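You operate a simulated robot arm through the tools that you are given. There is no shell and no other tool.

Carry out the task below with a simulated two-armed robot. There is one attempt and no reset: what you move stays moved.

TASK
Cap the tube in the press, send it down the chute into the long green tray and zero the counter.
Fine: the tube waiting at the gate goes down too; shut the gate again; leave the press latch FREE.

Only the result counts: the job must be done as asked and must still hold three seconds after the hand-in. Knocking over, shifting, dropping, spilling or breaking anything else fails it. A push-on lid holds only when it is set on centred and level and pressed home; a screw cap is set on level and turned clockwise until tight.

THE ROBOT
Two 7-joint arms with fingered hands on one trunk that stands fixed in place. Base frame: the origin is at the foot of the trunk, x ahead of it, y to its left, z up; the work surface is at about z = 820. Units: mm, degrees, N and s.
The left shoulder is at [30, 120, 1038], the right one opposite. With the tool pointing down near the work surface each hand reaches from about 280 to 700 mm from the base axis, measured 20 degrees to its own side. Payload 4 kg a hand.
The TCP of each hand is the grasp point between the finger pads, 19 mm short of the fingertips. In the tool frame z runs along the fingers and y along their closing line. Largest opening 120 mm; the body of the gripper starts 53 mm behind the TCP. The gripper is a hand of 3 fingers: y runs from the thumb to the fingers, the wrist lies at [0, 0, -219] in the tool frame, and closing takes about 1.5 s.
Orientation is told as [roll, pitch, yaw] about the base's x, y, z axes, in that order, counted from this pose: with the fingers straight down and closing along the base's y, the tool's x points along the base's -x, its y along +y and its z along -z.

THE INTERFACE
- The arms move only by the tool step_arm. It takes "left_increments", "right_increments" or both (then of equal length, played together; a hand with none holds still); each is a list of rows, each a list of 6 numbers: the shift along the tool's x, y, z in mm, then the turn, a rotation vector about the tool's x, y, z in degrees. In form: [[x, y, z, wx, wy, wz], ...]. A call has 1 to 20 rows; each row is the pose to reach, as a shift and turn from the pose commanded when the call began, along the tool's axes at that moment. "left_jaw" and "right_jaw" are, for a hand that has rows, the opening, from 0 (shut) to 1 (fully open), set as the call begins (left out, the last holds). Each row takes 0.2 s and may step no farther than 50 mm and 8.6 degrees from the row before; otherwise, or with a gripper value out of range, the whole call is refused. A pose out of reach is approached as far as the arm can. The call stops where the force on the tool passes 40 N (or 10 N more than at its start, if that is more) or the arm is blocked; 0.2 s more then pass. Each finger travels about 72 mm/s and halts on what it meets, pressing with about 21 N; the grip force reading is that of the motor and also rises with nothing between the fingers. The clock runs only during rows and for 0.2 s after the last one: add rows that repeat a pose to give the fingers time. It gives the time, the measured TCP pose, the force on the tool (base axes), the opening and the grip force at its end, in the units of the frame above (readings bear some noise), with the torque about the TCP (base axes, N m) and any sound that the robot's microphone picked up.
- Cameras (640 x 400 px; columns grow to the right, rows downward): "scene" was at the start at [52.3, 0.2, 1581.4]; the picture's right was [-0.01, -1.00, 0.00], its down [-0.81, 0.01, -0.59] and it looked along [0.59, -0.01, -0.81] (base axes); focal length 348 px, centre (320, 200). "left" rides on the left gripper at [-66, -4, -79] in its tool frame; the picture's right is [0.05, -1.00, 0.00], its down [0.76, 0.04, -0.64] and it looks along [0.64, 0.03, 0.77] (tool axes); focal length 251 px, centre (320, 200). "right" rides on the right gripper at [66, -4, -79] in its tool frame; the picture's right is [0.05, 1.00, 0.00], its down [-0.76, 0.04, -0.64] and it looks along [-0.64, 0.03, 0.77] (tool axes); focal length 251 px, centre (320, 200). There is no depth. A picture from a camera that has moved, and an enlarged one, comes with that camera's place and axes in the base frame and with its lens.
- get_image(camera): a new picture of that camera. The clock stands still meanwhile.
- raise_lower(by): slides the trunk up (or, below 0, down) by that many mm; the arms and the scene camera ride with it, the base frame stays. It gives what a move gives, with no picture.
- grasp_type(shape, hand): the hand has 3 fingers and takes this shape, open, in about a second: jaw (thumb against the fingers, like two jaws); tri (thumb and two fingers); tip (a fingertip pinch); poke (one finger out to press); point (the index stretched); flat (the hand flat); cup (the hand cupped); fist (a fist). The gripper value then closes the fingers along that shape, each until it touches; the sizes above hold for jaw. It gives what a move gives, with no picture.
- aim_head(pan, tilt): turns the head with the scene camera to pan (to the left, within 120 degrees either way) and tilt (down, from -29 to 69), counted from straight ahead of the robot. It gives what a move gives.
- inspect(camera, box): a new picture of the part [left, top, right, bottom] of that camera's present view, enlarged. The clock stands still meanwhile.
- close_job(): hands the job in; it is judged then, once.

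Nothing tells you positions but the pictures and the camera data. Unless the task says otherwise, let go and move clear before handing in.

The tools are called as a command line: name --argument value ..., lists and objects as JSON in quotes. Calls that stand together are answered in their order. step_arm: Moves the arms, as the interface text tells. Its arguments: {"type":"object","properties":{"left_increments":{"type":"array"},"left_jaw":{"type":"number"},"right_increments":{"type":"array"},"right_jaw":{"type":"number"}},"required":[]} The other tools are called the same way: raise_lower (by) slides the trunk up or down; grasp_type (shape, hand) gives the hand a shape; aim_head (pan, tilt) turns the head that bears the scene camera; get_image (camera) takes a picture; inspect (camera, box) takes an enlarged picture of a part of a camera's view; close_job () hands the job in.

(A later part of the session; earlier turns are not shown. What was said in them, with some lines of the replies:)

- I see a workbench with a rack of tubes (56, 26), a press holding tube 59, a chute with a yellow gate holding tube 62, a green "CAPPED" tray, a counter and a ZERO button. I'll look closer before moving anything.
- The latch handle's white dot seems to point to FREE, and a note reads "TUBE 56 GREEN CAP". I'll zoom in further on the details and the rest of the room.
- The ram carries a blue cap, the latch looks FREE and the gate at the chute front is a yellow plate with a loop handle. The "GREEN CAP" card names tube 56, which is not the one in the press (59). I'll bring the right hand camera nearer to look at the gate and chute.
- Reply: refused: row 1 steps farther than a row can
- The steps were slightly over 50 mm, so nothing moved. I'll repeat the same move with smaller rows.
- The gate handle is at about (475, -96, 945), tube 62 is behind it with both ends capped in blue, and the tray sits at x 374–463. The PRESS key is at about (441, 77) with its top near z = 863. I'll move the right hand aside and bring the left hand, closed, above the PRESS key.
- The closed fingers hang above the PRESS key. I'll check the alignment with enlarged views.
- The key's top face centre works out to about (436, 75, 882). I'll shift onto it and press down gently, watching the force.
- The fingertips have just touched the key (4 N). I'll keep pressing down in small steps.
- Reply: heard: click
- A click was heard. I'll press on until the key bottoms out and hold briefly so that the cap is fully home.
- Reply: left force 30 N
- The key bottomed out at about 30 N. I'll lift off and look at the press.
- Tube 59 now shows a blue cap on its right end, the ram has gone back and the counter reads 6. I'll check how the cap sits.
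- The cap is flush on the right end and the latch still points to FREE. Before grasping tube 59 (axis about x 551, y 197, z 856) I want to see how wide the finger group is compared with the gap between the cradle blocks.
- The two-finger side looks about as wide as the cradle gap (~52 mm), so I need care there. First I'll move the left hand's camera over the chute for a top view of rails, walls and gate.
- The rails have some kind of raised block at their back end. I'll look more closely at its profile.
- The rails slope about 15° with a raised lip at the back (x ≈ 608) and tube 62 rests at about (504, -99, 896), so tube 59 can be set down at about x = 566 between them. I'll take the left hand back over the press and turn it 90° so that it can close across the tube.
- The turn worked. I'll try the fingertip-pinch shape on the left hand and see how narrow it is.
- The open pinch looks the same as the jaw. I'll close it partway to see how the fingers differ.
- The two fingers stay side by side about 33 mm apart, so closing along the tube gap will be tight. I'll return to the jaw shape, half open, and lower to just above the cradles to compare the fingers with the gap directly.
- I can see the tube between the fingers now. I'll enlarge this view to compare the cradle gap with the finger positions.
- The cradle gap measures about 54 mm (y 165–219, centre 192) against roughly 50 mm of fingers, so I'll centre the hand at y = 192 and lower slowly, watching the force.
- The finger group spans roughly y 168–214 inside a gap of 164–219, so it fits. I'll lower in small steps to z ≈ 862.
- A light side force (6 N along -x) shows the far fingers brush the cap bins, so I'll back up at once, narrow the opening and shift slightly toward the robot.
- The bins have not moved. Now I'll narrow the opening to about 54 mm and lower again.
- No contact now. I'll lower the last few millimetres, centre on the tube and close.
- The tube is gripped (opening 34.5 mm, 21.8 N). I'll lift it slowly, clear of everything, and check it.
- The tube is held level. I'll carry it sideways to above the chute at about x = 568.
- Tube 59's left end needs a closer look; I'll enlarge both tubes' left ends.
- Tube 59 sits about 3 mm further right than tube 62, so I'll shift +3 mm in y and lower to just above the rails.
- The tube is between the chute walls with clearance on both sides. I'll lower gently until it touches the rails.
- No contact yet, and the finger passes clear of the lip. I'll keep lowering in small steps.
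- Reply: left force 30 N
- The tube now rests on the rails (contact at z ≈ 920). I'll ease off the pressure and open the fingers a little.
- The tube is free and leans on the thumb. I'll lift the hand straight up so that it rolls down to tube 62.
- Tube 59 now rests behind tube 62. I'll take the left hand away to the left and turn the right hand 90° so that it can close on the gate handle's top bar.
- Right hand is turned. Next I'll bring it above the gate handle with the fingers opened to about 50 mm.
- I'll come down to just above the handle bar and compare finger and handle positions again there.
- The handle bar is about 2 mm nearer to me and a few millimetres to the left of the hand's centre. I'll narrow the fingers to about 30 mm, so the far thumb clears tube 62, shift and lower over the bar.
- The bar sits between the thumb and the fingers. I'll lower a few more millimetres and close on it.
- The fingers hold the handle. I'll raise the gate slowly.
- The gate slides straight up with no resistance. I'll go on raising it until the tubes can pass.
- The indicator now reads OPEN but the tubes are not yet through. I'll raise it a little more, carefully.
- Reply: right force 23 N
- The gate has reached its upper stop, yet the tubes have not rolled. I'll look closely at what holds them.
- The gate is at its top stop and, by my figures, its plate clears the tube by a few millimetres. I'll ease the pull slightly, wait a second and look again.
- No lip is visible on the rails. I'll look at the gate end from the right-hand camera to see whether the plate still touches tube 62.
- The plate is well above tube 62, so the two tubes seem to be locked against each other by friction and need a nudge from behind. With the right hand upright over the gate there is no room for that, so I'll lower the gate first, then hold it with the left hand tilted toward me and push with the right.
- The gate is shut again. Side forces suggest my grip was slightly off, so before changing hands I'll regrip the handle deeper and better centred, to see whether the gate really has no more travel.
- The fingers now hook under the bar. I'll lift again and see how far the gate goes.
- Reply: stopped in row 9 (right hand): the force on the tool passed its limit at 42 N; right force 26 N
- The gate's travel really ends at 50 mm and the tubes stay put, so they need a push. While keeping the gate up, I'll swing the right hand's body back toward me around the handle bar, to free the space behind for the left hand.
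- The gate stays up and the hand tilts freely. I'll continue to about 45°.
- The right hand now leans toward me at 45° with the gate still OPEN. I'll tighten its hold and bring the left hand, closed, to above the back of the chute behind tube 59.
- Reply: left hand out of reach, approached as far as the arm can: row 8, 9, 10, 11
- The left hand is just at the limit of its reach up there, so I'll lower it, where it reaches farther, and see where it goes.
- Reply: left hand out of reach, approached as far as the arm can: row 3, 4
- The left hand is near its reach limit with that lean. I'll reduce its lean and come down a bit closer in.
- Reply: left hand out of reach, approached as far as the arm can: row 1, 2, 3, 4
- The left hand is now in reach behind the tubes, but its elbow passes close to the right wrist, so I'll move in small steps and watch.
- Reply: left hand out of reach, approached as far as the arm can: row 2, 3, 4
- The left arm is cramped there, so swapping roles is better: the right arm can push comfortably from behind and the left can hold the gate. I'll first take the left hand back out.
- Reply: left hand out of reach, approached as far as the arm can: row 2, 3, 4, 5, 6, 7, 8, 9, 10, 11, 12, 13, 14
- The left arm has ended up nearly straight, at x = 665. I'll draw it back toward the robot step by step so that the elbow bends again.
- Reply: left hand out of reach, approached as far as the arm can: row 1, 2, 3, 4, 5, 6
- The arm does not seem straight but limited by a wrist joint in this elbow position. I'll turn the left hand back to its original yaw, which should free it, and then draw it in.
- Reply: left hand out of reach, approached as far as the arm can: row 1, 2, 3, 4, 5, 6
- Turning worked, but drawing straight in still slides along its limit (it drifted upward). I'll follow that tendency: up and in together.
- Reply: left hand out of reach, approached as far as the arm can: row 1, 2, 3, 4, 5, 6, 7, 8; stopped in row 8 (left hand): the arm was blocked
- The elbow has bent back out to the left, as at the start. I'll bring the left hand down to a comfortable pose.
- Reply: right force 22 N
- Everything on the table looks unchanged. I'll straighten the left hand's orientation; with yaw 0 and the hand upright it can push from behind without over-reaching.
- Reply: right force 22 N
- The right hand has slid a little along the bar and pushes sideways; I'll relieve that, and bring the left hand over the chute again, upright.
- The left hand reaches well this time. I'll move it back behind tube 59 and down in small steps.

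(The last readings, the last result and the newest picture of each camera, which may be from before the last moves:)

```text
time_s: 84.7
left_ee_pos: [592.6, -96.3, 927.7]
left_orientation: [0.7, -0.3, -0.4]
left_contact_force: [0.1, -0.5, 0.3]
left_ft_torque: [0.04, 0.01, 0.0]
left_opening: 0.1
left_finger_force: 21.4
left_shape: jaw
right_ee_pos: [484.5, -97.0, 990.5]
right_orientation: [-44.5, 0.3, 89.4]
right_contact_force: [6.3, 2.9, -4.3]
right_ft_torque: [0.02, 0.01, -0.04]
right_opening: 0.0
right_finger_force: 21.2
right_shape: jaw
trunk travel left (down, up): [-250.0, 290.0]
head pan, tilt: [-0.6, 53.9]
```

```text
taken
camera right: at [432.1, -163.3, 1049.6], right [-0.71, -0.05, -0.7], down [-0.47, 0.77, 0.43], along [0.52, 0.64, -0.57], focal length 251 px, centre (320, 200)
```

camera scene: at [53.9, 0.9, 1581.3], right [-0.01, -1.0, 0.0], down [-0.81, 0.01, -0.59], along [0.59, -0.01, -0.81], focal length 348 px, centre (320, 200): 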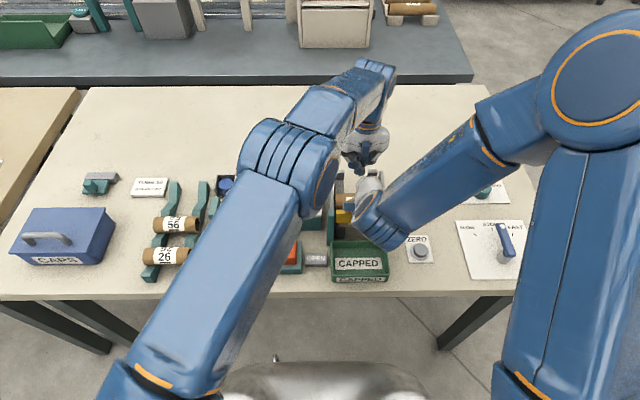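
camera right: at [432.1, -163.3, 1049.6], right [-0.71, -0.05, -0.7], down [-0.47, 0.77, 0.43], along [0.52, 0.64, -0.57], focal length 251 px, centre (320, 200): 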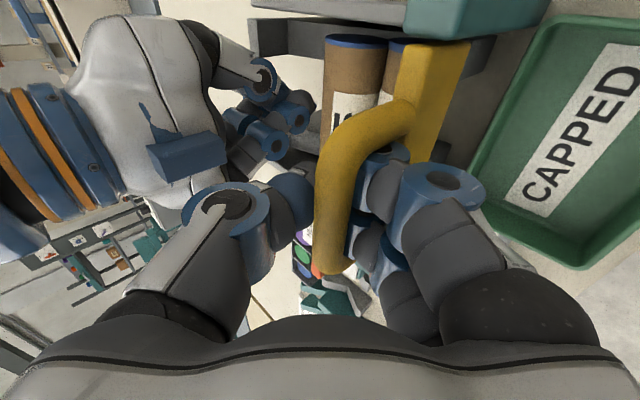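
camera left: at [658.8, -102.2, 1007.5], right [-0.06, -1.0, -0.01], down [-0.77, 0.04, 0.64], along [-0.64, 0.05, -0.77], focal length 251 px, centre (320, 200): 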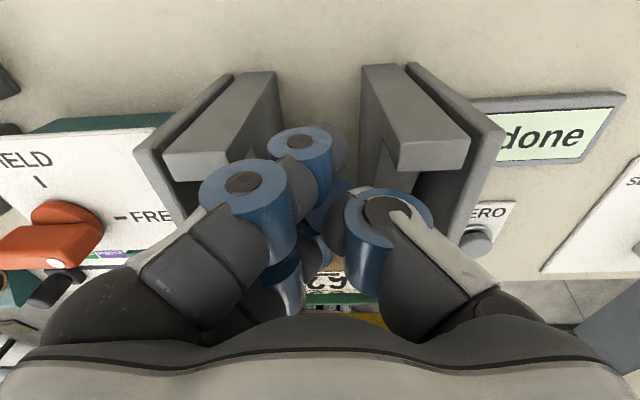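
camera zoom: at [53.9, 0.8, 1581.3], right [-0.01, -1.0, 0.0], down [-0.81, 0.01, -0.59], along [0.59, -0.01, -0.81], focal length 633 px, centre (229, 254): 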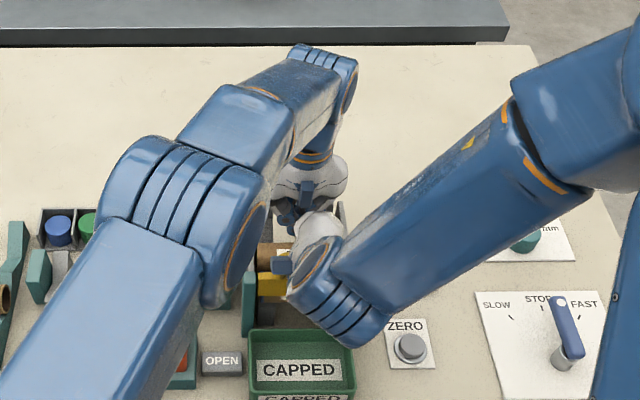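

The left fingertips are just behind tube 59. I'll push toward the gate in small steps.

step_arm --left_increments '[[3, 0, 0, 0, 0, 0], [6, 0, 0, 0, 0, 0], [9, 0, 0, 0, 0, 0], [12, 0, 0, 0, 0, 0]]'

get_image --camera "right"

inspect --camera "scene" --box '[320, 180, 400, 290]'

```text
time_s: 85.7
left_ee_pos: [578.4, -96.3, 927.2]
left_orientation: [0.6, -0.3, -0.4]
left_contact_force: [0.4, 0.8, -0.1]
left_ft_torque: [0.03, 0.0, -0.02]
left_opening: 0.1
left_finger_force: 21.0
left_shape: jaw
right_ee_pos: [485.0, -98.0, 991.6]
right_orientation: [-44.5, 0.2, 89.5]
right_contact_force: [4.9, 4.0, -4.5]
right_ft_torque: [0.02, 0.0, -0.09]
right_opening: 0.0
right_finger_force: 20.8
right_shape: jaw
trunk travel left (down, up): [-250.0, 290.0]
head pan, tilt: [-0.6, 53.9]
```

```text
taken
camera right: at [432.2, -163.3, 1049.6], right [-0.71, -0.05, -0.7], down [-0.47, 0.77, 0.43], along [0.52, 0.64, -0.57], focal length 251 px, centre (320, 200)
```

right: 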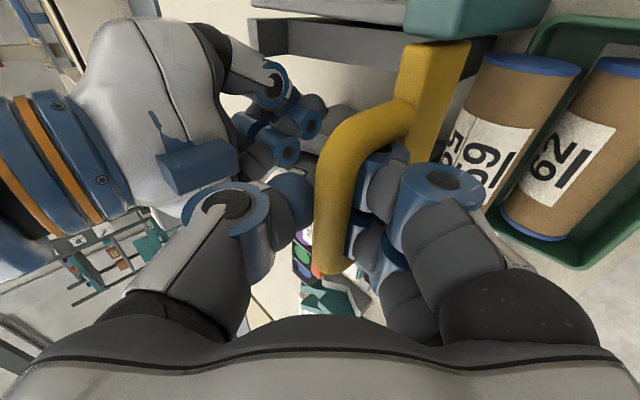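

```text
3.64 times, centred on (360, 235) of scene
camera zoom: at [53.9, 0.8, 1581.3], right [-0.01, -1.0, 0.0], down [-0.81, 0.01, -0.59], along [0.59, -0.01, -0.81], focal length 1266 px, centre (174, 73)
```

zoom: 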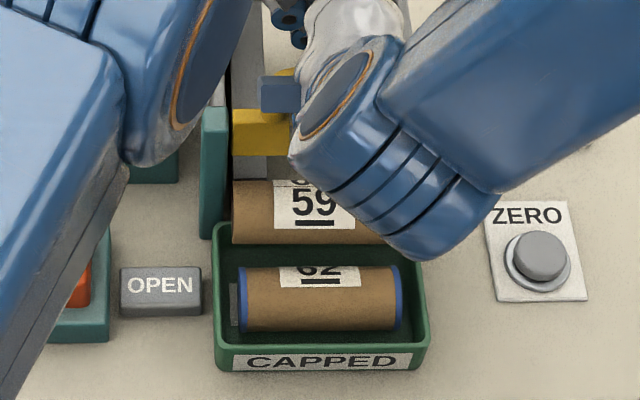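

The nudge freed them: both tubes have rolled down to the tray. I'll take the left hand up and away, then check how they lie.

step_arm --left_increments '[[-4, 0, -10, 0, 0, 0], [-4, 0, -30, 0, 0, 0], [0, 0, -55, 0, 0, 0], [5, 0, -80, 0, 0, 0], [12, 0, -105, 0, 0, 0], [15, 10, -120, 0, 0, 0], [15, 40, -130, 0, 0, 0], [15, 75, -140, 0, 0, 0], [15, 110, -150, 0, 0, 0], [15, 145, -160, 0, 0, 0], [15, 180, -170, 0, 0, 0], [15, 215, -180, 0, 0, 0], [15, 250, -190, 0, 0, 0], [15, 270, -200, 0, 0, 0]]'

get_image --camera "scene"

inspect --camera "scene" --box '[320, 180, 400, 290]'

get_image --camera "left"

inspect --camera "right" --box '[400, 0, 640, 280]'

```text
time_s: 88.7
left_ee_pos: [565.3, 172.5, 1131.4]
left_orientation: [0.7, -0.3, -0.4]
left_contact_force: [-0.6, 0.7, -0.2]
left_ft_torque: [0.0, -0.01, -0.03]
left_opening: 0.0
left_finger_force: 21.0
left_shape: jaw
right_ee_pos: [484.3, -97.5, 992.1]
right_orientation: [-44.5, 0.2, 89.5]
right_contact_force: [5.7, 3.5, -4.4]
right_ft_torque: [-0.01, 0.05, -0.08]
right_opening: 0.1
right_finger_force: 21.3
right_shape: jaw
trunk travel left (down, up): [-250.0, 290.0]
head pan, tilt: [-0.6, 53.9]
```

```text
taken
camera scene: at [54.0, 1.1, 1581.3], right [-0.01, -1.0, 0.0], down [-0.81, 0.01, -0.59], along [0.59, -0.01, -0.81], focal length 348 px, centre (320, 200)
```

scene: 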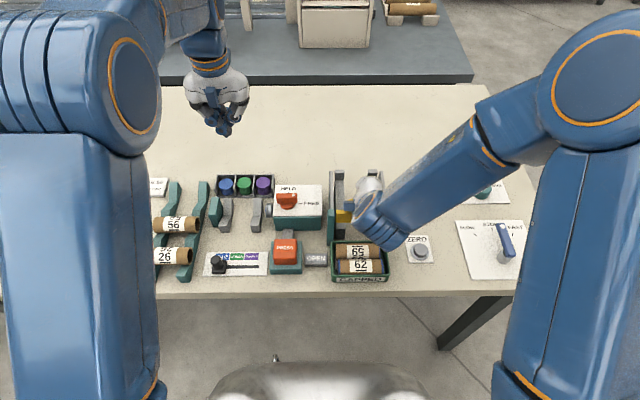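

```text
3.64 times, centred on (360, 235) of scene
camera zoom: at [54.0, 1.1, 1581.3], right [-0.01, -1.0, 0.0], down [-0.81, 0.01, -0.59], along [0.59, -0.01, -0.81], focal length 1266 px, centre (174, 73)
```

zoom: 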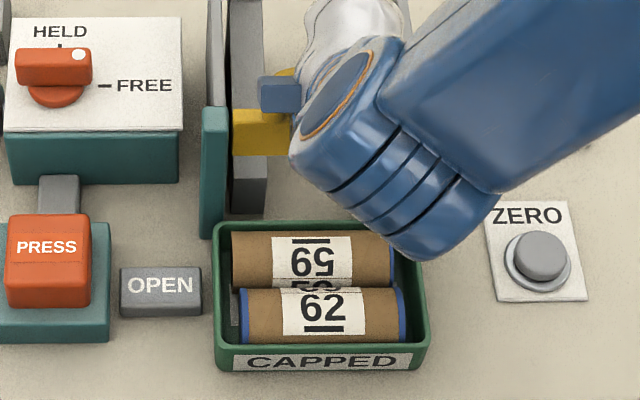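

```text
taken
camera left: at [632.1, 166.1, 1211.4], right [-0.06, -1.0, -0.01], down [-0.77, 0.04, 0.64], along [-0.64, 0.05, -0.77], focal length 251 px, centre (320, 200)
```

left: 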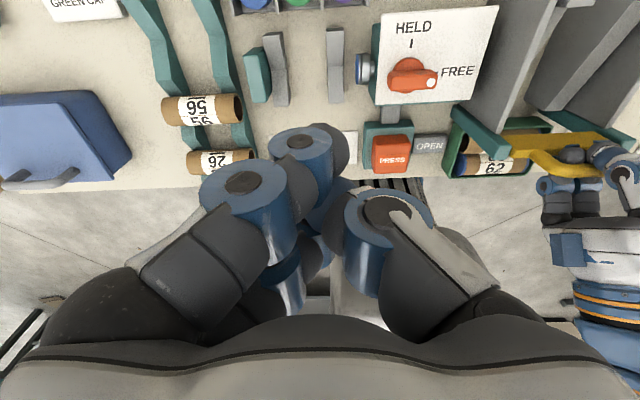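

```text
1.43 times, centred on (520, 140) of right
camera zoom: at [432.2, -163.3, 1049.6], right [-0.71, -0.05, -0.7], down [-0.47, 0.77, 0.43], along [0.52, 0.63, -0.57], focal length 359 px, centre (34, 286)
```

zoom: 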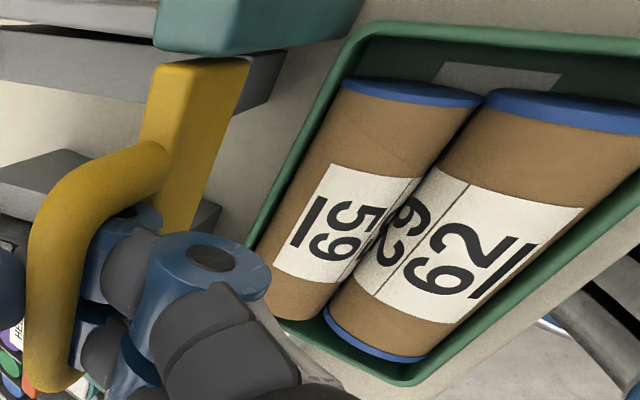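

Both tubes lie in the tray, with 59's cap still on. Now I'll lower the gate with the right hand.

step_arm --right_increments '[[0, 4.9, 5.0, 0, 0, 0], [0, 9.8, 10.0, 0, 0, 0], [0, 14.7, 15.0, 0, 0, 0], [0, 19.6, 20.0, 0, 0, 0], [0, 24.5, 25.0, 0, 0, 0], [0, 28.7, 29.2, 0, 0, 0], [0, 32.2, 32.8, 0, 0, 0]]'

inspect --camera "left" --box '[380, 60, 640, 220]'

get_image --camera "right"

inspect --camera "scene" --box '[280, 160, 420, 290]'

```text
time_s: 90.3
left_ee_pos: [565.1, 172.1, 1130.7]
left_orientation: [0.8, -0.3, -0.5]
left_contact_force: [1.1, -0.3, 0.4]
left_ft_torque: [0.02, 0.0, 0.02]
left_opening: 0.1
left_finger_force: 21.2
left_shape: jaw
right_ee_pos: [485.3, -97.4, 944.6]
right_orientation: [-44.4, 0.2, 89.5]
right_contact_force: [8.4, 5.0, -1.9]
right_ft_torque: [0.02, 0.03, -0.08]
right_opening: 0.1
right_finger_force: 21.5
right_shape: jaw
trunk travel left (down, up): [-250.0, 290.0]
head pan, tilt: [-0.6, 53.9]
```

```text
2.46 times, centred on (510, 140) of left
camera zoom: at [632.2, 165.7, 1211.3], right [-0.06, -1.0, -0.01], down [-0.77, 0.04, 0.64], along [-0.64, 0.05, -0.77], focal length 619 px, centre (-148, 348)
```

zoom: 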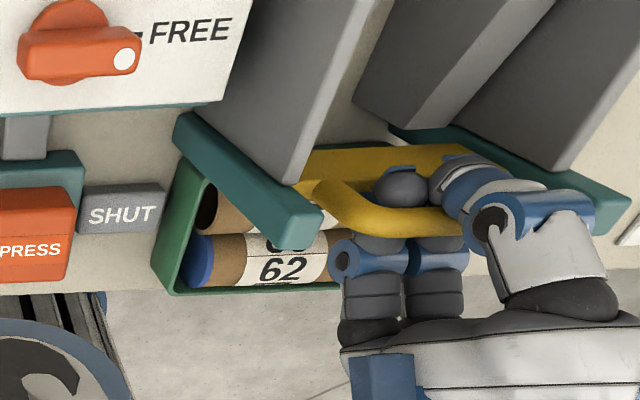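

```text
taken
camera right: at [432.0, -163.4, 1003.7], right [-0.71, -0.05, -0.7], down [-0.47, 0.77, 0.43], along [0.52, 0.64, -0.57], focal length 251 px, centre (320, 200)
```

right: 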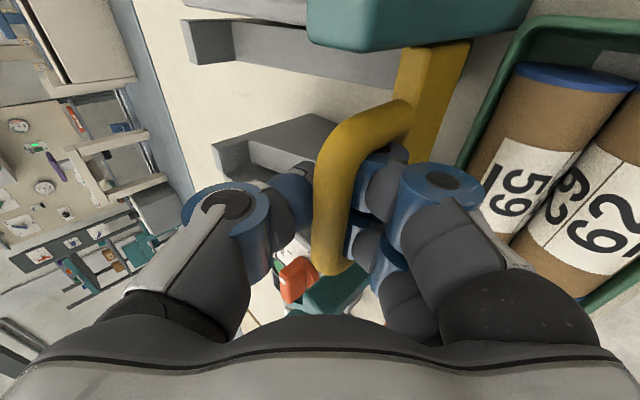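

```text
3.08 times, centred on (350, 225) of scene
camera zoom: at [54.0, 1.2, 1581.3], right [-0.01, -1.0, 0.0], down [-0.81, 0.01, -0.59], along [0.59, -0.01, -0.81], focal length 1071 px, centre (228, 123)
```

zoom: 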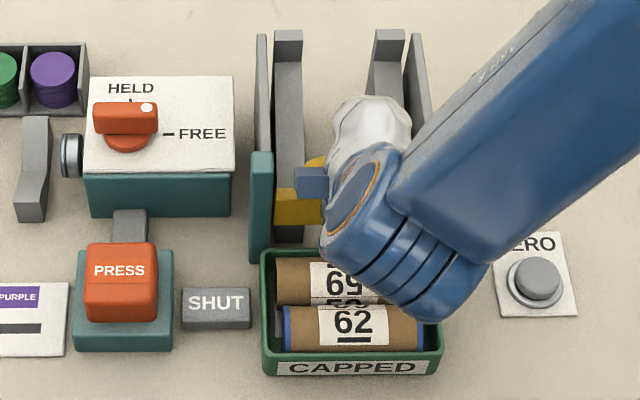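

SHUT shows again. I'll lower the last few millimetres until the gate sits down.

step_arm --right_increments '[[0, 1.4, 1.4, 0, 0, 0], [0, 2.8, 2.9, 0, 0, 0], [0, 2.8, 2.9, 0, 0, 0]]'

```text
time_s: 91.1
left_ee_pos: [566.1, 172.8, 1131.2]
left_orientation: [0.8, -0.4, -0.5]
left_contact_force: [0.3, -0.3, 0.3]
left_ft_torque: [-0.03, 0.0, 0.0]
left_opening: 0.1
left_finger_force: 21.0
left_shape: jaw
right_ee_pos: [484.3, -97.2, 940.7]
right_orientation: [-44.4, 0.3, 89.5]
right_contact_force: [9.8, 5.4, -0.6]
right_ft_torque: [0.02, 0.04, -0.06]
right_opening: 0.3
right_finger_force: 21.4
right_shape: jaw
trunk travel left (down, up): [-250.0, 290.0]
head pan, tilt: [-0.6, 53.9]
```

The gate is seated (no more weight on the hand). I'll open the fingers just enough and draw back off the bar.

step_arm --right_increments '[[0, 0, 0, 0, 0, 0], [0, 0, 0, 0, 0, 0], [0, 0, 0, 0, 0, 0]]' --right_jaw 0.25

step_arm --right_increments '[[0, 0, -5, 0, 0, 0], [0, 0, -12, 0, 0, 0], [0, 0, -20, 0, 0, 0]]'

inspect --camera "left" --box '[380, 60, 640, 220]'

get_image --camera "right"

```text
time_s: 91.9
left_ee_pos: [563.0, 171.2, 1132.7]
left_orientation: [0.7, -0.4, -0.4]
left_contact_force: [0.5, 0.3, 0.4]
left_ft_torque: [0.0, -0.01, 0.02]
left_opening: 0.1
left_finger_force: 21.2
left_shape: jaw
right_ee_pos: [482.5, -99.0, 941.6]
right_orientation: [-44.5, 0.1, 89.5]
right_contact_force: [-0.4, 1.7, 2.3]
right_ft_torque: [0.06, 0.07, -0.03]
right_opening: 29.8
right_finger_force: 0.2
right_shape: jaw
trunk travel left (down, up): [-250.0, 290.0]
head pan, tilt: [-0.6, 53.9]
```

```text
time_s: 92.7
left_ee_pos: [562.8, 171.1, 1132.1]
left_orientation: [0.9, -0.3, -0.3]
left_contact_force: [-0.4, -0.6, -0.3]
left_ft_torque: [0.0, -0.02, 0.01]
left_opening: 0.0
left_finger_force: 21.1
left_shape: jaw
right_ee_pos: [470.2, -98.5, 954.4]
right_orientation: [-44.5, 0.3, 89.4]
right_contact_force: [-0.2, -0.4, -0.5]
right_ft_torque: [0.0, 0.01, -0.01]
right_opening: 29.8
right_finger_force: 0.1
right_shape: jaw
trunk travel left (down, up): [-250.0, 290.0]
head pan, tilt: [-0.6, 53.9]
```

```text
2.46 times, centred on (510, 140) of left
camera zoom: at [630.9, 165.1, 1212.2], right [-0.06, -1.0, -0.01], down [-0.77, 0.04, 0.64], along [-0.64, 0.05, -0.77], focal length 619 px, centre (-148, 348)
```

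zoom: 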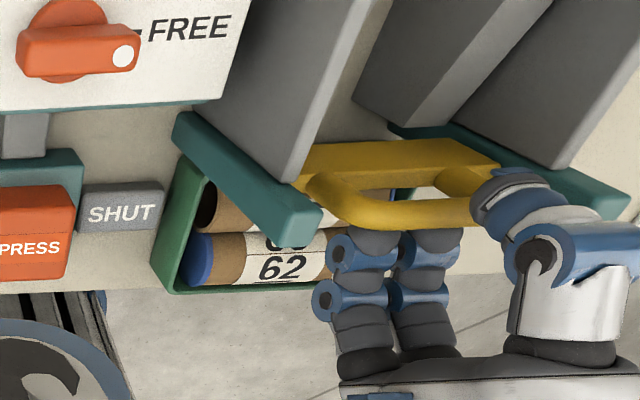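

```text
taken
camera right: at [416.8, -163.8, 1014.4], right [-0.71, -0.05, -0.7], down [-0.47, 0.77, 0.43], along [0.52, 0.64, -0.57], focal length 251 px, centre (320, 200)
```

right: 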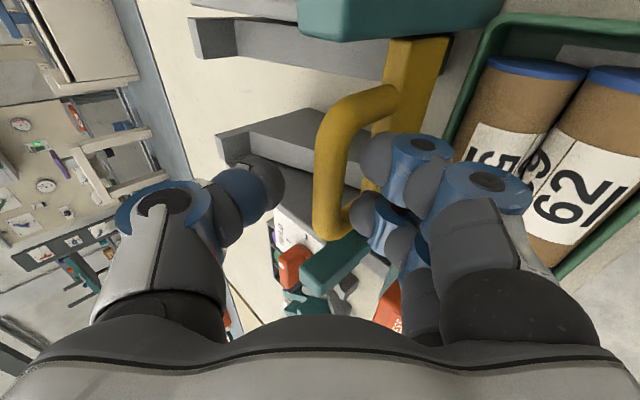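

The hand is coming off cleanly and the gate stays shut. I'll continue backing off, then rise.

step_arm --right_increments '[[0, 0, -12, 0, 0, 0], [0, 0, -25, 0, 0, 0], [0, 0, -40, 0, 0, 0], [0, -25, -65, 0, 0, 0], [0, -50, -90, 0, 0, 0], [0, -75, -115, 0, 0, 0]]'

get_image --camera "scene"

inspect --camera "scene" --box '[290, 160, 430, 290]'

```text
time_s: 94.1
left_ee_pos: [562.8, 170.9, 1132.7]
left_orientation: [0.8, -0.4, -0.4]
left_contact_force: [0.4, -1.3, 0.1]
left_ft_torque: [-0.01, 0.02, 0.02]
left_opening: 0.1
left_finger_force: 21.0
left_shape: jaw
right_ee_pos: [440.9, -96.0, 1091.6]
right_orientation: [-44.6, 0.1, 89.4]
right_contact_force: [-0.5, 0.0, 1.0]
right_ft_torque: [-0.02, -0.02, -0.03]
right_opening: 30.0
right_finger_force: 0.0
right_shape: jaw
trunk travel left (down, up): [-250.0, 290.0]
head pan, tilt: [-0.6, 53.9]
```

```text
taken
camera scene: at [50.9, 0.3, 1581.4], right [-0.01, -1.0, 0.0], down [-0.81, 0.01, -0.59], along [0.59, -0.01, -0.81], focal length 348 px, centre (320, 200)
```

scene: 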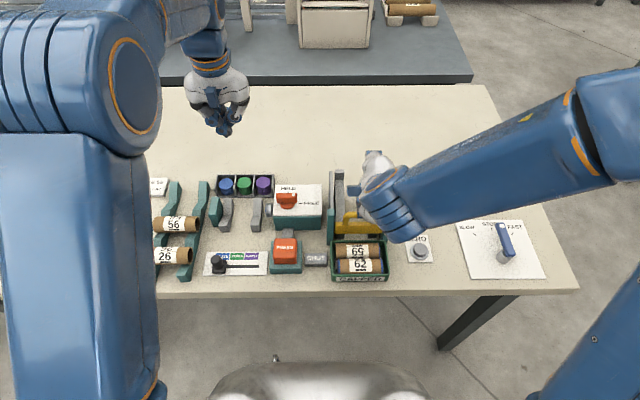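

```text
3.08 times, centred on (360, 225) of scene
camera zoom: at [50.9, 0.3, 1581.4], right [-0.01, -1.0, 0.0], down [-0.81, 0.01, -0.59], along [0.59, -0.01, -0.81], focal length 1071 px, centre (197, 123)
```

zoom: 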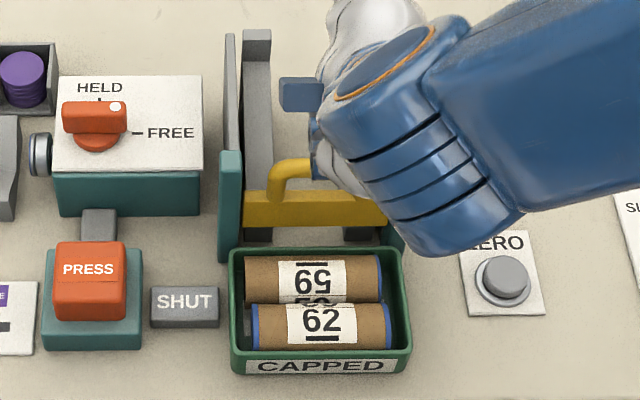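

The gate is shut with both tubes in the tray. Next is the ZERO button at about (441, -241, 840): I'll straighten the right hand and bring it above, fingers closed.

step_arm --right_increments '[[24, 5, 5, -7.4, 0, 0], [48, 10, 10, -14.8, 0, 0], [72, 20, 20, -22.2, 0, 0], [96, 35, 36, -29.6, 0, 0], [120, 50, 51, -37, 0, 0], [145, 64, 65, -44.5, 0, 0], [145, 64, 65, -44.5, 0, 0], [145, 64, 65, -44.5, 0, 0]]' --right_jaw 0

get_image --camera "scene"

get_image --camera "right"

inspect --camera "scene" --box '[380, 190, 460, 280]'

```text
time_s: 95.9
left_ee_pos: [563.8, 170.2, 1132.7]
left_orientation: [0.8, -0.3, -0.4]
left_contact_force: [0.5, -0.1, -0.9]
left_ft_torque: [-0.02, 0.03, 0.01]
left_opening: 0.1
left_finger_force: 20.9
left_shape: jaw
right_ee_pos: [441.7, -243.3, 999.1]
right_orientation: [0.0, 0.3, 89.5]
right_contact_force: [-0.7, 0.1, -0.5]
right_ft_torque: [-0.03, 0.0, -0.02]
right_opening: 0.0
right_finger_force: 20.7
right_shape: jaw
trunk travel left (down, up): [-250.0, 290.0]
head pan, tilt: [-0.6, 53.9]
```

```text
taken
camera scene: at [52.9, -0.2, 1581.4], right [-0.01, -1.0, 0.0], down [-0.81, 0.01, -0.59], along [0.59, -0.01, -0.81], focal length 348 px, centre (320, 200)
```

scene: 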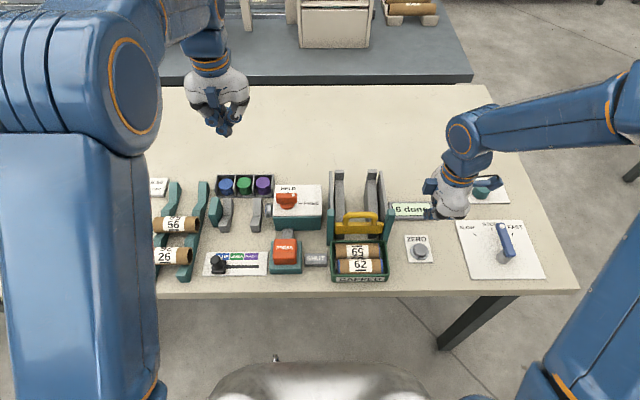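

```text
taken
camera right: at [445.4, -309.3, 1077.7], right [-1.0, -0.04, 0.0], down [-0.03, 0.77, 0.64], along [-0.03, 0.64, -0.77], focal length 251 px, centre (320, 200)
```

right: 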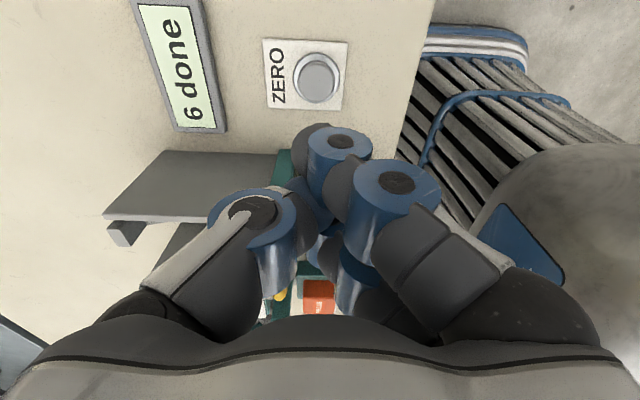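

```text
4.44 times, centred on (420, 235) of scene
camera zoom: at [52.9, -0.2, 1581.4], right [-0.01, -1.0, 0.0], down [-0.81, 0.01, -0.59], along [0.59, -0.01, -0.81], focal length 1547 px, centre (-124, 44)
```

zoom: 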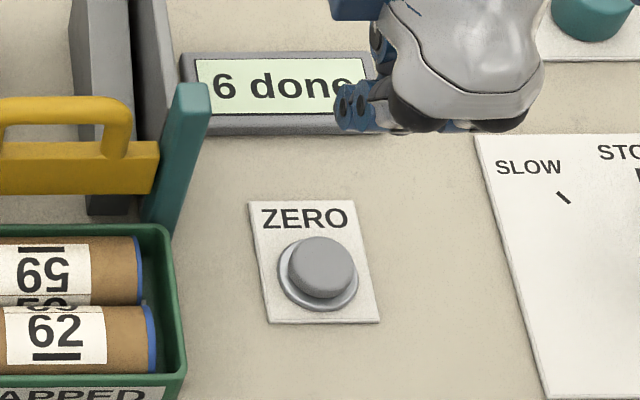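

I'll lower to a little above the button and compare the fingertips with it directly.

step_arm --right_increments '[[0, -3, 30, 0, 0, 0], [0, -3, 60, 0, 0, 0], [0, -3, 90, 0, 0, 0], [0, -3, 110, 0, 0, 0], [0, -3, 110, 0, 0, 0]]'

get_image --camera "right"

inspect --camera "scene" --box '[380, 190, 460, 280]'

```text
time_s: 97.1
left_ee_pos: [564.0, 171.5, 1131.2]
left_orientation: [0.8, -0.3, -0.4]
left_contact_force: [0.0, 0.2, -0.3]
left_ft_torque: [0.02, 0.0, 0.0]
left_opening: 0.0
left_finger_force: 20.6
left_shape: jaw
right_ee_pos: [444.3, -242.5, 890.1]
right_orientation: [-0.1, 0.4, 89.4]
right_contact_force: [0.8, 0.3, -1.1]
right_ft_torque: [-0.01, 0.01, 0.04]
right_opening: 0.2
right_finger_force: 20.6
right_shape: jaw
trunk travel left (down, up): [-250.0, 290.0]
head pan, tilt: [-0.6, 53.9]
```

```text
taken
camera right: at [448.3, -309.0, 968.4], right [-1.0, -0.04, 0.0], down [-0.04, 0.77, 0.64], along [-0.03, 0.64, -0.77], focal length 251 px, centre (320, 200)
```

right: 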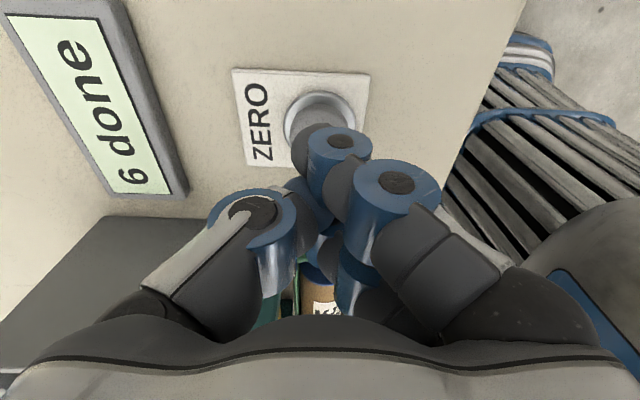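

```text
4.44 times, centred on (420, 235) of scene
camera zoom: at [52.1, 0.3, 1581.4], right [-0.01, -1.0, 0.0], down [-0.81, 0.01, -0.59], along [0.59, -0.01, -0.81], focal length 1547 px, centre (-124, 44)
```

zoom: 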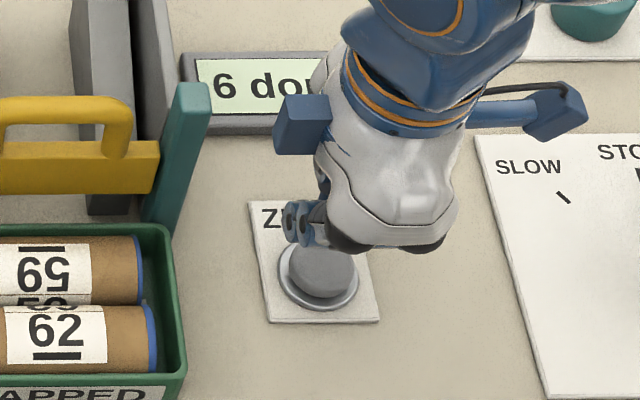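

The two views disagree by a few millimetres, so I'll go lower, to just above the button, and compare again at close range.

step_arm --right_increments '[[0, 0, 8, 0, 0, 0], [0, 0, 16, 0, 0, 0], [0, 0, 20, 0, 0, 0], [0, 0, 20, 0, 0, 0]]'

inspect --camera "right" --box '[220, 60, 420, 260]'

inspect --camera "scene" --box '[395, 220, 450, 275]'

```text
time_s: 98.1
left_ee_pos: [563.5, 170.5, 1131.6]
left_orientation: [0.7, -0.3, -0.4]
left_contact_force: [0.5, -0.3, 1.5]
left_ft_torque: [0.02, -0.01, 0.01]
left_opening: 0.1
left_finger_force: 20.8
left_shape: jaw
right_ee_pos: [444.1, -244.1, 868.5]
right_orientation: [-0.2, 0.2, 89.4]
right_contact_force: [-0.2, 0.5, -0.4]
right_ft_torque: [0.0, 0.03, -0.01]
right_opening: 0.1
right_finger_force: 20.9
right_shape: jaw
trunk travel left (down, up): [-250.0, 290.0]
head pan, tilt: [-0.6, 53.9]
```

```text
2.00 times, centred on (320, 160) of right
camera zoom: at [448.3, -309.1, 948.3], right [-1.0, -0.04, 0.0], down [-0.03, 0.77, 0.64], along [-0.03, 0.64, -0.77], focal length 503 px, centre (320, 280)
```

zoom: 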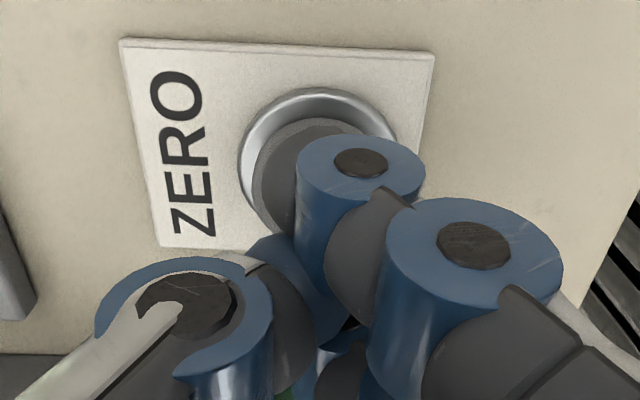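

```text
7.27 times, centred on (422, 248) of scene
camera zoom: at [52.4, 0.3, 1581.4], right [-0.01, -1.0, 0.0], down [-0.81, 0.01, -0.59], along [0.59, -0.01, -0.81], focal length 2532 px, centre (-426, -146)
```

zoom: 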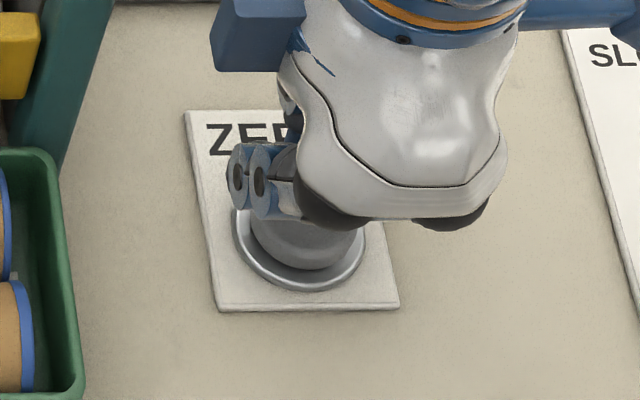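

The button is about 34 mm wide and the fingertips are over it. I'll shift 3 mm right and press down gently.

step_arm --right_increments '[[3, 0, 3, 0, 0, 0], [3, 0, 6, 0, 0, 0], [3, 0, 9, 0, 0, 0], [3, 0, 12, 0, 0, 0]]'

inspect --camera "scene" --box '[380, 190, 460, 280]'

```text
time_s: 99.1
left_ee_pos: [564.4, 171.2, 1133.3]
left_orientation: [0.8, -0.2, -0.5]
left_contact_force: [0.7, -0.7, 0.3]
left_ft_torque: [0.02, -0.03, 0.01]
left_opening: 0.4
left_finger_force: 21.2
left_shape: jaw
right_ee_pos: [444.9, -246.4, 857.8]
right_orientation: [-0.2, 0.2, 89.5]
right_contact_force: [-0.1, 0.0, 2.0]
right_ft_torque: [0.01, -0.01, -0.01]
right_opening: 0.0
right_finger_force: 20.8
right_shape: jaw
trunk travel left (down, up): [-250.0, 290.0]
head pan, tilt: [-0.6, 53.9]
```

```text
4.44 times, centred on (420, 235) of scene
camera zoom: at [52.2, 0.4, 1581.4], right [-0.01, -1.0, 0.0], down [-0.81, 0.01, -0.59], along [0.59, -0.01, -0.81], focal length 1547 px, centre (-124, 44)
```

zoom: 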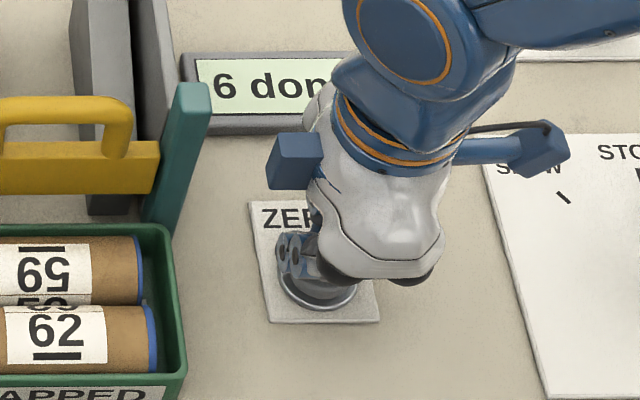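

Contact has begun (2 N). I'll press on in small steps until it clicks.

step_arm --right_increments '[[0, 0, 2, 0, 0, 0], [0, 0, 4, 0, 0, 0], [0, 0, 6, 0, 0, 0], [0, 0, 8, 0, 0, 0], [0, 0, 8, 0, 0, 0]]'

inspect --camera "scene" --box '[380, 190, 460, 280]'

```text
time_s: 100.3
left_ee_pos: [562.2, 171.6, 1134.3]
left_orientation: [0.6, -0.4, -0.4]
left_contact_force: [-0.5, -0.2, 0.1]
left_ft_torque: [0.0, 0.02, -0.01]
left_opening: 0.0
left_finger_force: 20.8
left_shape: jaw
right_ee_pos: [444.3, -245.2, 852.1]
right_orientation: [-0.3, 0.3, 89.4]
right_contact_force: [3.7, -3.6, 26.0]
right_ft_torque: [0.04, -0.05, -0.02]
right_opening: 0.0
right_finger_force: 20.8
right_shape: jaw
trunk travel left (down, up): [-250.0, 290.0]
head pan, tilt: [-0.6, 53.9]
heard: click
```

```text
4.44 times, centred on (420, 235) of scene
camera zoom: at [50.6, 1.1, 1581.6], right [-0.01, -1.0, 0.0], down [-0.81, 0.01, -0.59], along [0.59, -0.01, -0.81], focal length 1547 px, centre (-124, 44)
```

zoom: 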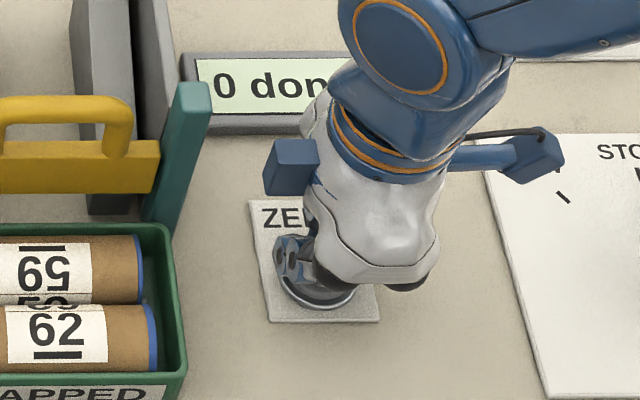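

Click, and the counter now reads 0. I'll lift off and move the right hand clear, then check the whole scene.

step_arm --right_increments '[[0, 0, -15, 0, 0, 0], [0, 0, -45, 0, 0, 0], [0, 0, -85, 0, 0, 0], [0, 0, -125, 0, 0, 0], [30, 0, -165, 0, 0, 0], [60, 0, -200, 0, 0, 0], [90, 0, -230, 0, 0, 0], [110, 0, -250, 0, 0, 0]]' --left_increments '[[0, 0, 0, 0, 0, 0], [0, 10, -5, 0, 0, 0], [0, 30, -10, 0, 0, 0], [0, 50, -15, 0, 0, 0], [0, 70, -20, 0, 0, 0], [0, 90, -25, 0, 0, 0], [0, 110, -30, 0, 0, 0], [0, 110, -30, 0, 0, 0]]'

get_image --camera "scene"

inspect --camera "scene" --box '[270, 160, 450, 290]'

get_image --camera "left"

get_image --camera "right"

```text
time_s: 102.1
left_ee_pos: [564.3, 278.5, 1163.6]
left_orientation: [0.8, -0.4, -0.4]
left_contact_force: [0.5, 0.1, 1.0]
left_ft_torque: [0.01, 0.01, -0.01]
left_opening: 0.0
left_finger_force: 21.1
left_shape: jaw
right_ee_pos: [441.5, -355.3, 1100.6]
right_orientation: [-0.1, 0.2, 89.6]
right_contact_force: [-1.1, 0.5, 0.0]
right_ft_torque: [-0.01, 0.02, 0.05]
right_opening: 0.2
right_finger_force: 21.1
right_shape: jaw
trunk travel left (down, up): [-250.0, 290.0]
head pan, tilt: [-0.6, 53.9]
```

```text
taken
camera scene: at [52.0, -1.3, 1581.4], right [-0.01, -1.0, 0.0], down [-0.81, 0.01, -0.59], along [0.59, -0.01, -0.81], focal length 348 px, centre (320, 200)
```

scene: 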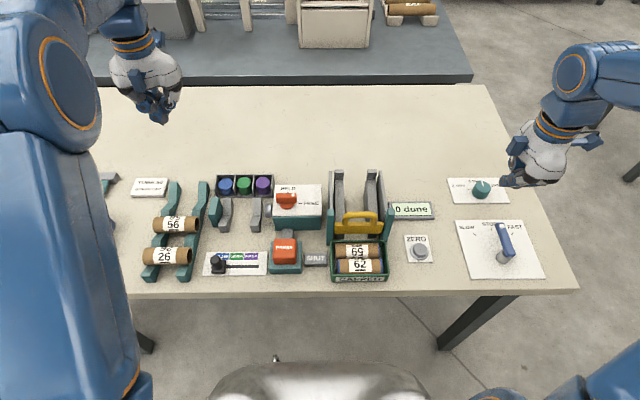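

```text
3.08 times, centred on (360, 225) of scene
camera zoom: at [52.0, -1.3, 1581.4], right [-0.01, -1.0, 0.0], down [-0.81, 0.01, -0.59], along [0.59, -0.01, -0.81], focal length 1071 px, centre (197, 123)
```

zoom: 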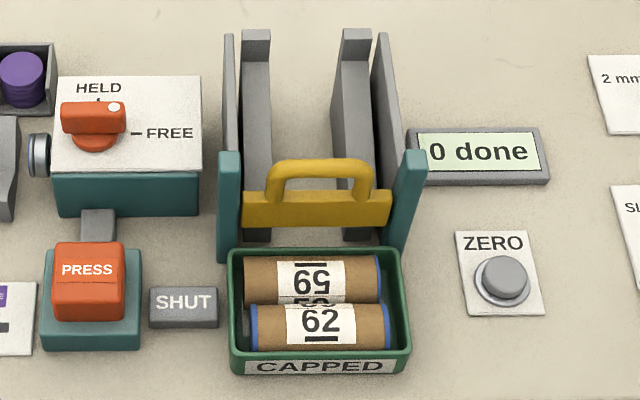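

```text
taken
camera left: at [631.9, 273.6, 1243.5], right [-0.06, -1.0, -0.01], down [-0.77, 0.04, 0.64], along [-0.64, 0.05, -0.77], focal length 251 px, centre (320, 200)
```

left: 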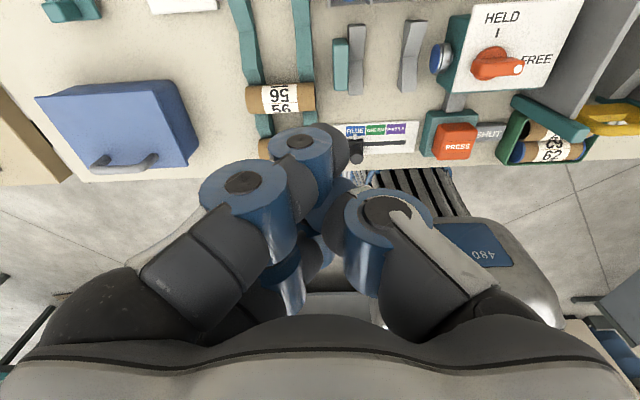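

```text
taken
camera right: at [445.5, -422.6, 1178.6], right [-1.0, -0.05, 0.0], down [-0.04, 0.77, 0.64], along [-0.03, 0.64, -0.77], focal length 251 px, centre (320, 200)
```

right: 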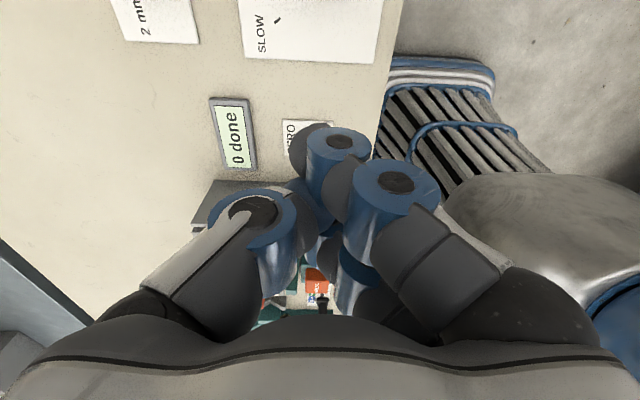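

The counter shows 0, the gate reads SHUT and the latch points to FREE. A last close look at the tubes in the tray, the cap and the other objects before handing in.

inspect --camera "scene" --box '[325, 230, 395, 290]'

inspect --camera "scene" --box '[330, 200, 395, 245]'

inspect --camera "scene" --box '[200, 165, 340, 285]'

inspect --camera "left" --box '[400, 0, 640, 180]'

inspect --camera "scene" --box '[80, 165, 220, 290]'

```text
6.67 times, centred on (360, 260) of scene
camera zoom: at [52.0, -1.3, 1581.4], right [-0.01, -1.0, 0.0], down [-0.81, 0.01, -0.59], along [0.59, -0.01, -0.81], focal length 2321 px, centre (53, -200)
```

zoom: 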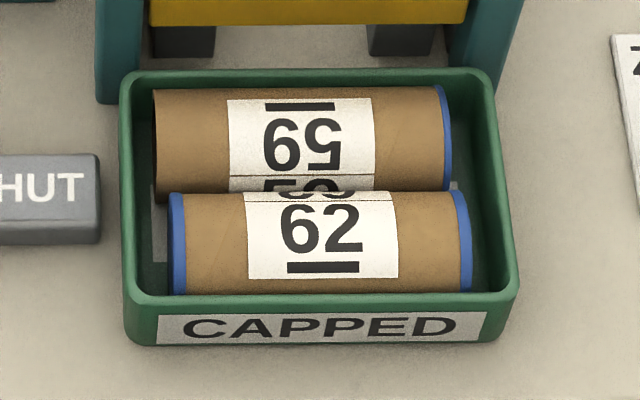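

```text
8.89 times, centred on (362, 222) of scene
camera zoom: at [52.0, -1.3, 1581.4], right [-0.01, -1.0, 0.0], down [-0.81, 0.01, -0.59], along [0.59, -0.01, -0.81], focal length 3094 px, centre (-58, 0)
```

zoom: 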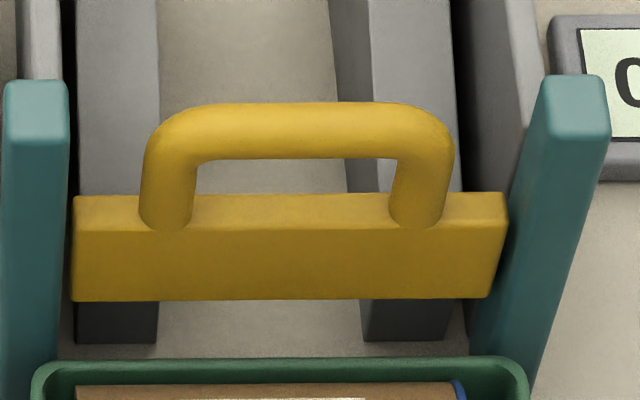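

```text
3.33 times, centred on (270, 225) of scene
camera zoom: at [52.0, -1.3, 1581.4], right [-0.01, -1.0, 0.0], down [-0.81, 0.01, -0.59], along [0.59, -0.01, -0.81], focal length 1160 px, centre (487, 117)
```

zoom: 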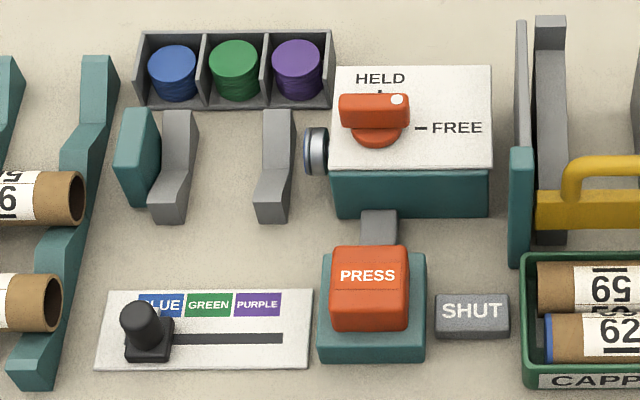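

```text
2.22 times, centred on (520, 90) of left
camera zoom: at [631.9, 273.6, 1243.5], right [-0.06, -1.0, -0.01], down [-0.77, 0.04, 0.64], along [-0.64, 0.05, -0.77], focal length 559 px, centre (-124, 444)
```

zoom: 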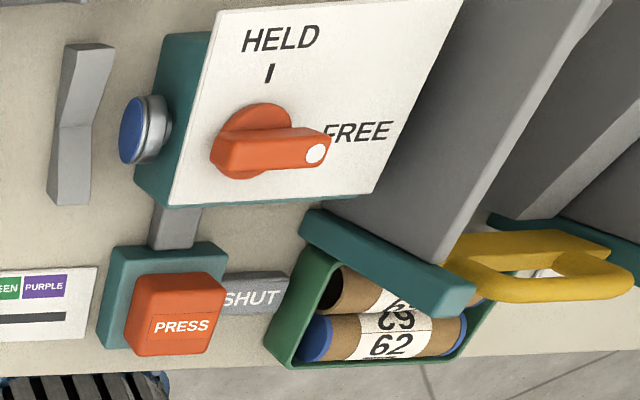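

```text
3.20 times, centred on (150, 228) of scene
camera zoom: at [52.0, -1.3, 1581.4], right [-0.01, -1.0, 0.0], down [-0.81, 0.01, -0.59], along [0.59, -0.01, -0.81], focal length 1114 px, centre (864, 112)
```

zoom: 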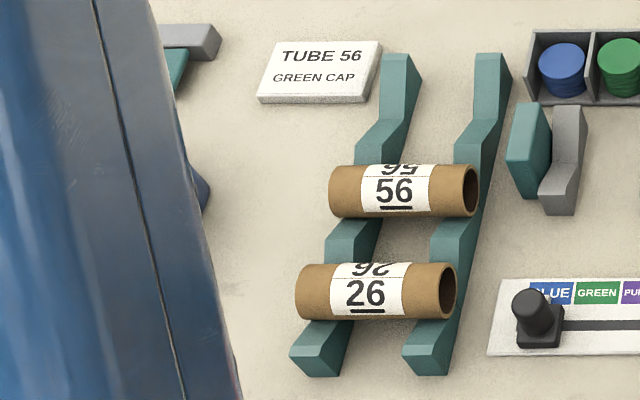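

Tube 59, capped in blue, and tube 62 both lie in the green tray. The gate is shut, the latch is FREE and the counter reads 0. Nothing else has moved and both hands are clear, so I'm handing the job in.

close_job

```text
The job is handed in.
```

I've handed in the job: tube 59 is capped and in the green CAPPED tray, and the counter reads 0.

- **Cap:** one press put a blue cap on tube 59's right end; I left the colour selector on BLUE. The "GREEN CAP" card names tube 56, not this one. Tube 59's left end is still open, while tube 62 has caps on both ends. I took "cap the tube" to mean one cap, since the counter went up by one after that press.
- **Chute:** tube 62 went down too. The two tubes stuck behind the raised gate, so I gave tube 59 a light push from behind and both rolled into the tray.
- **Gate and latch:** the gate is shut and its sign reads SHUT. The press latch points to FREE; I never moved it.
- **Contact:** while lining up to grasp tube 59, the left fingers brushed the cap bins with about 6 N. I saw no shift in the bins, and nothing else on the bench looks moved.

Both hands are clear of the work.
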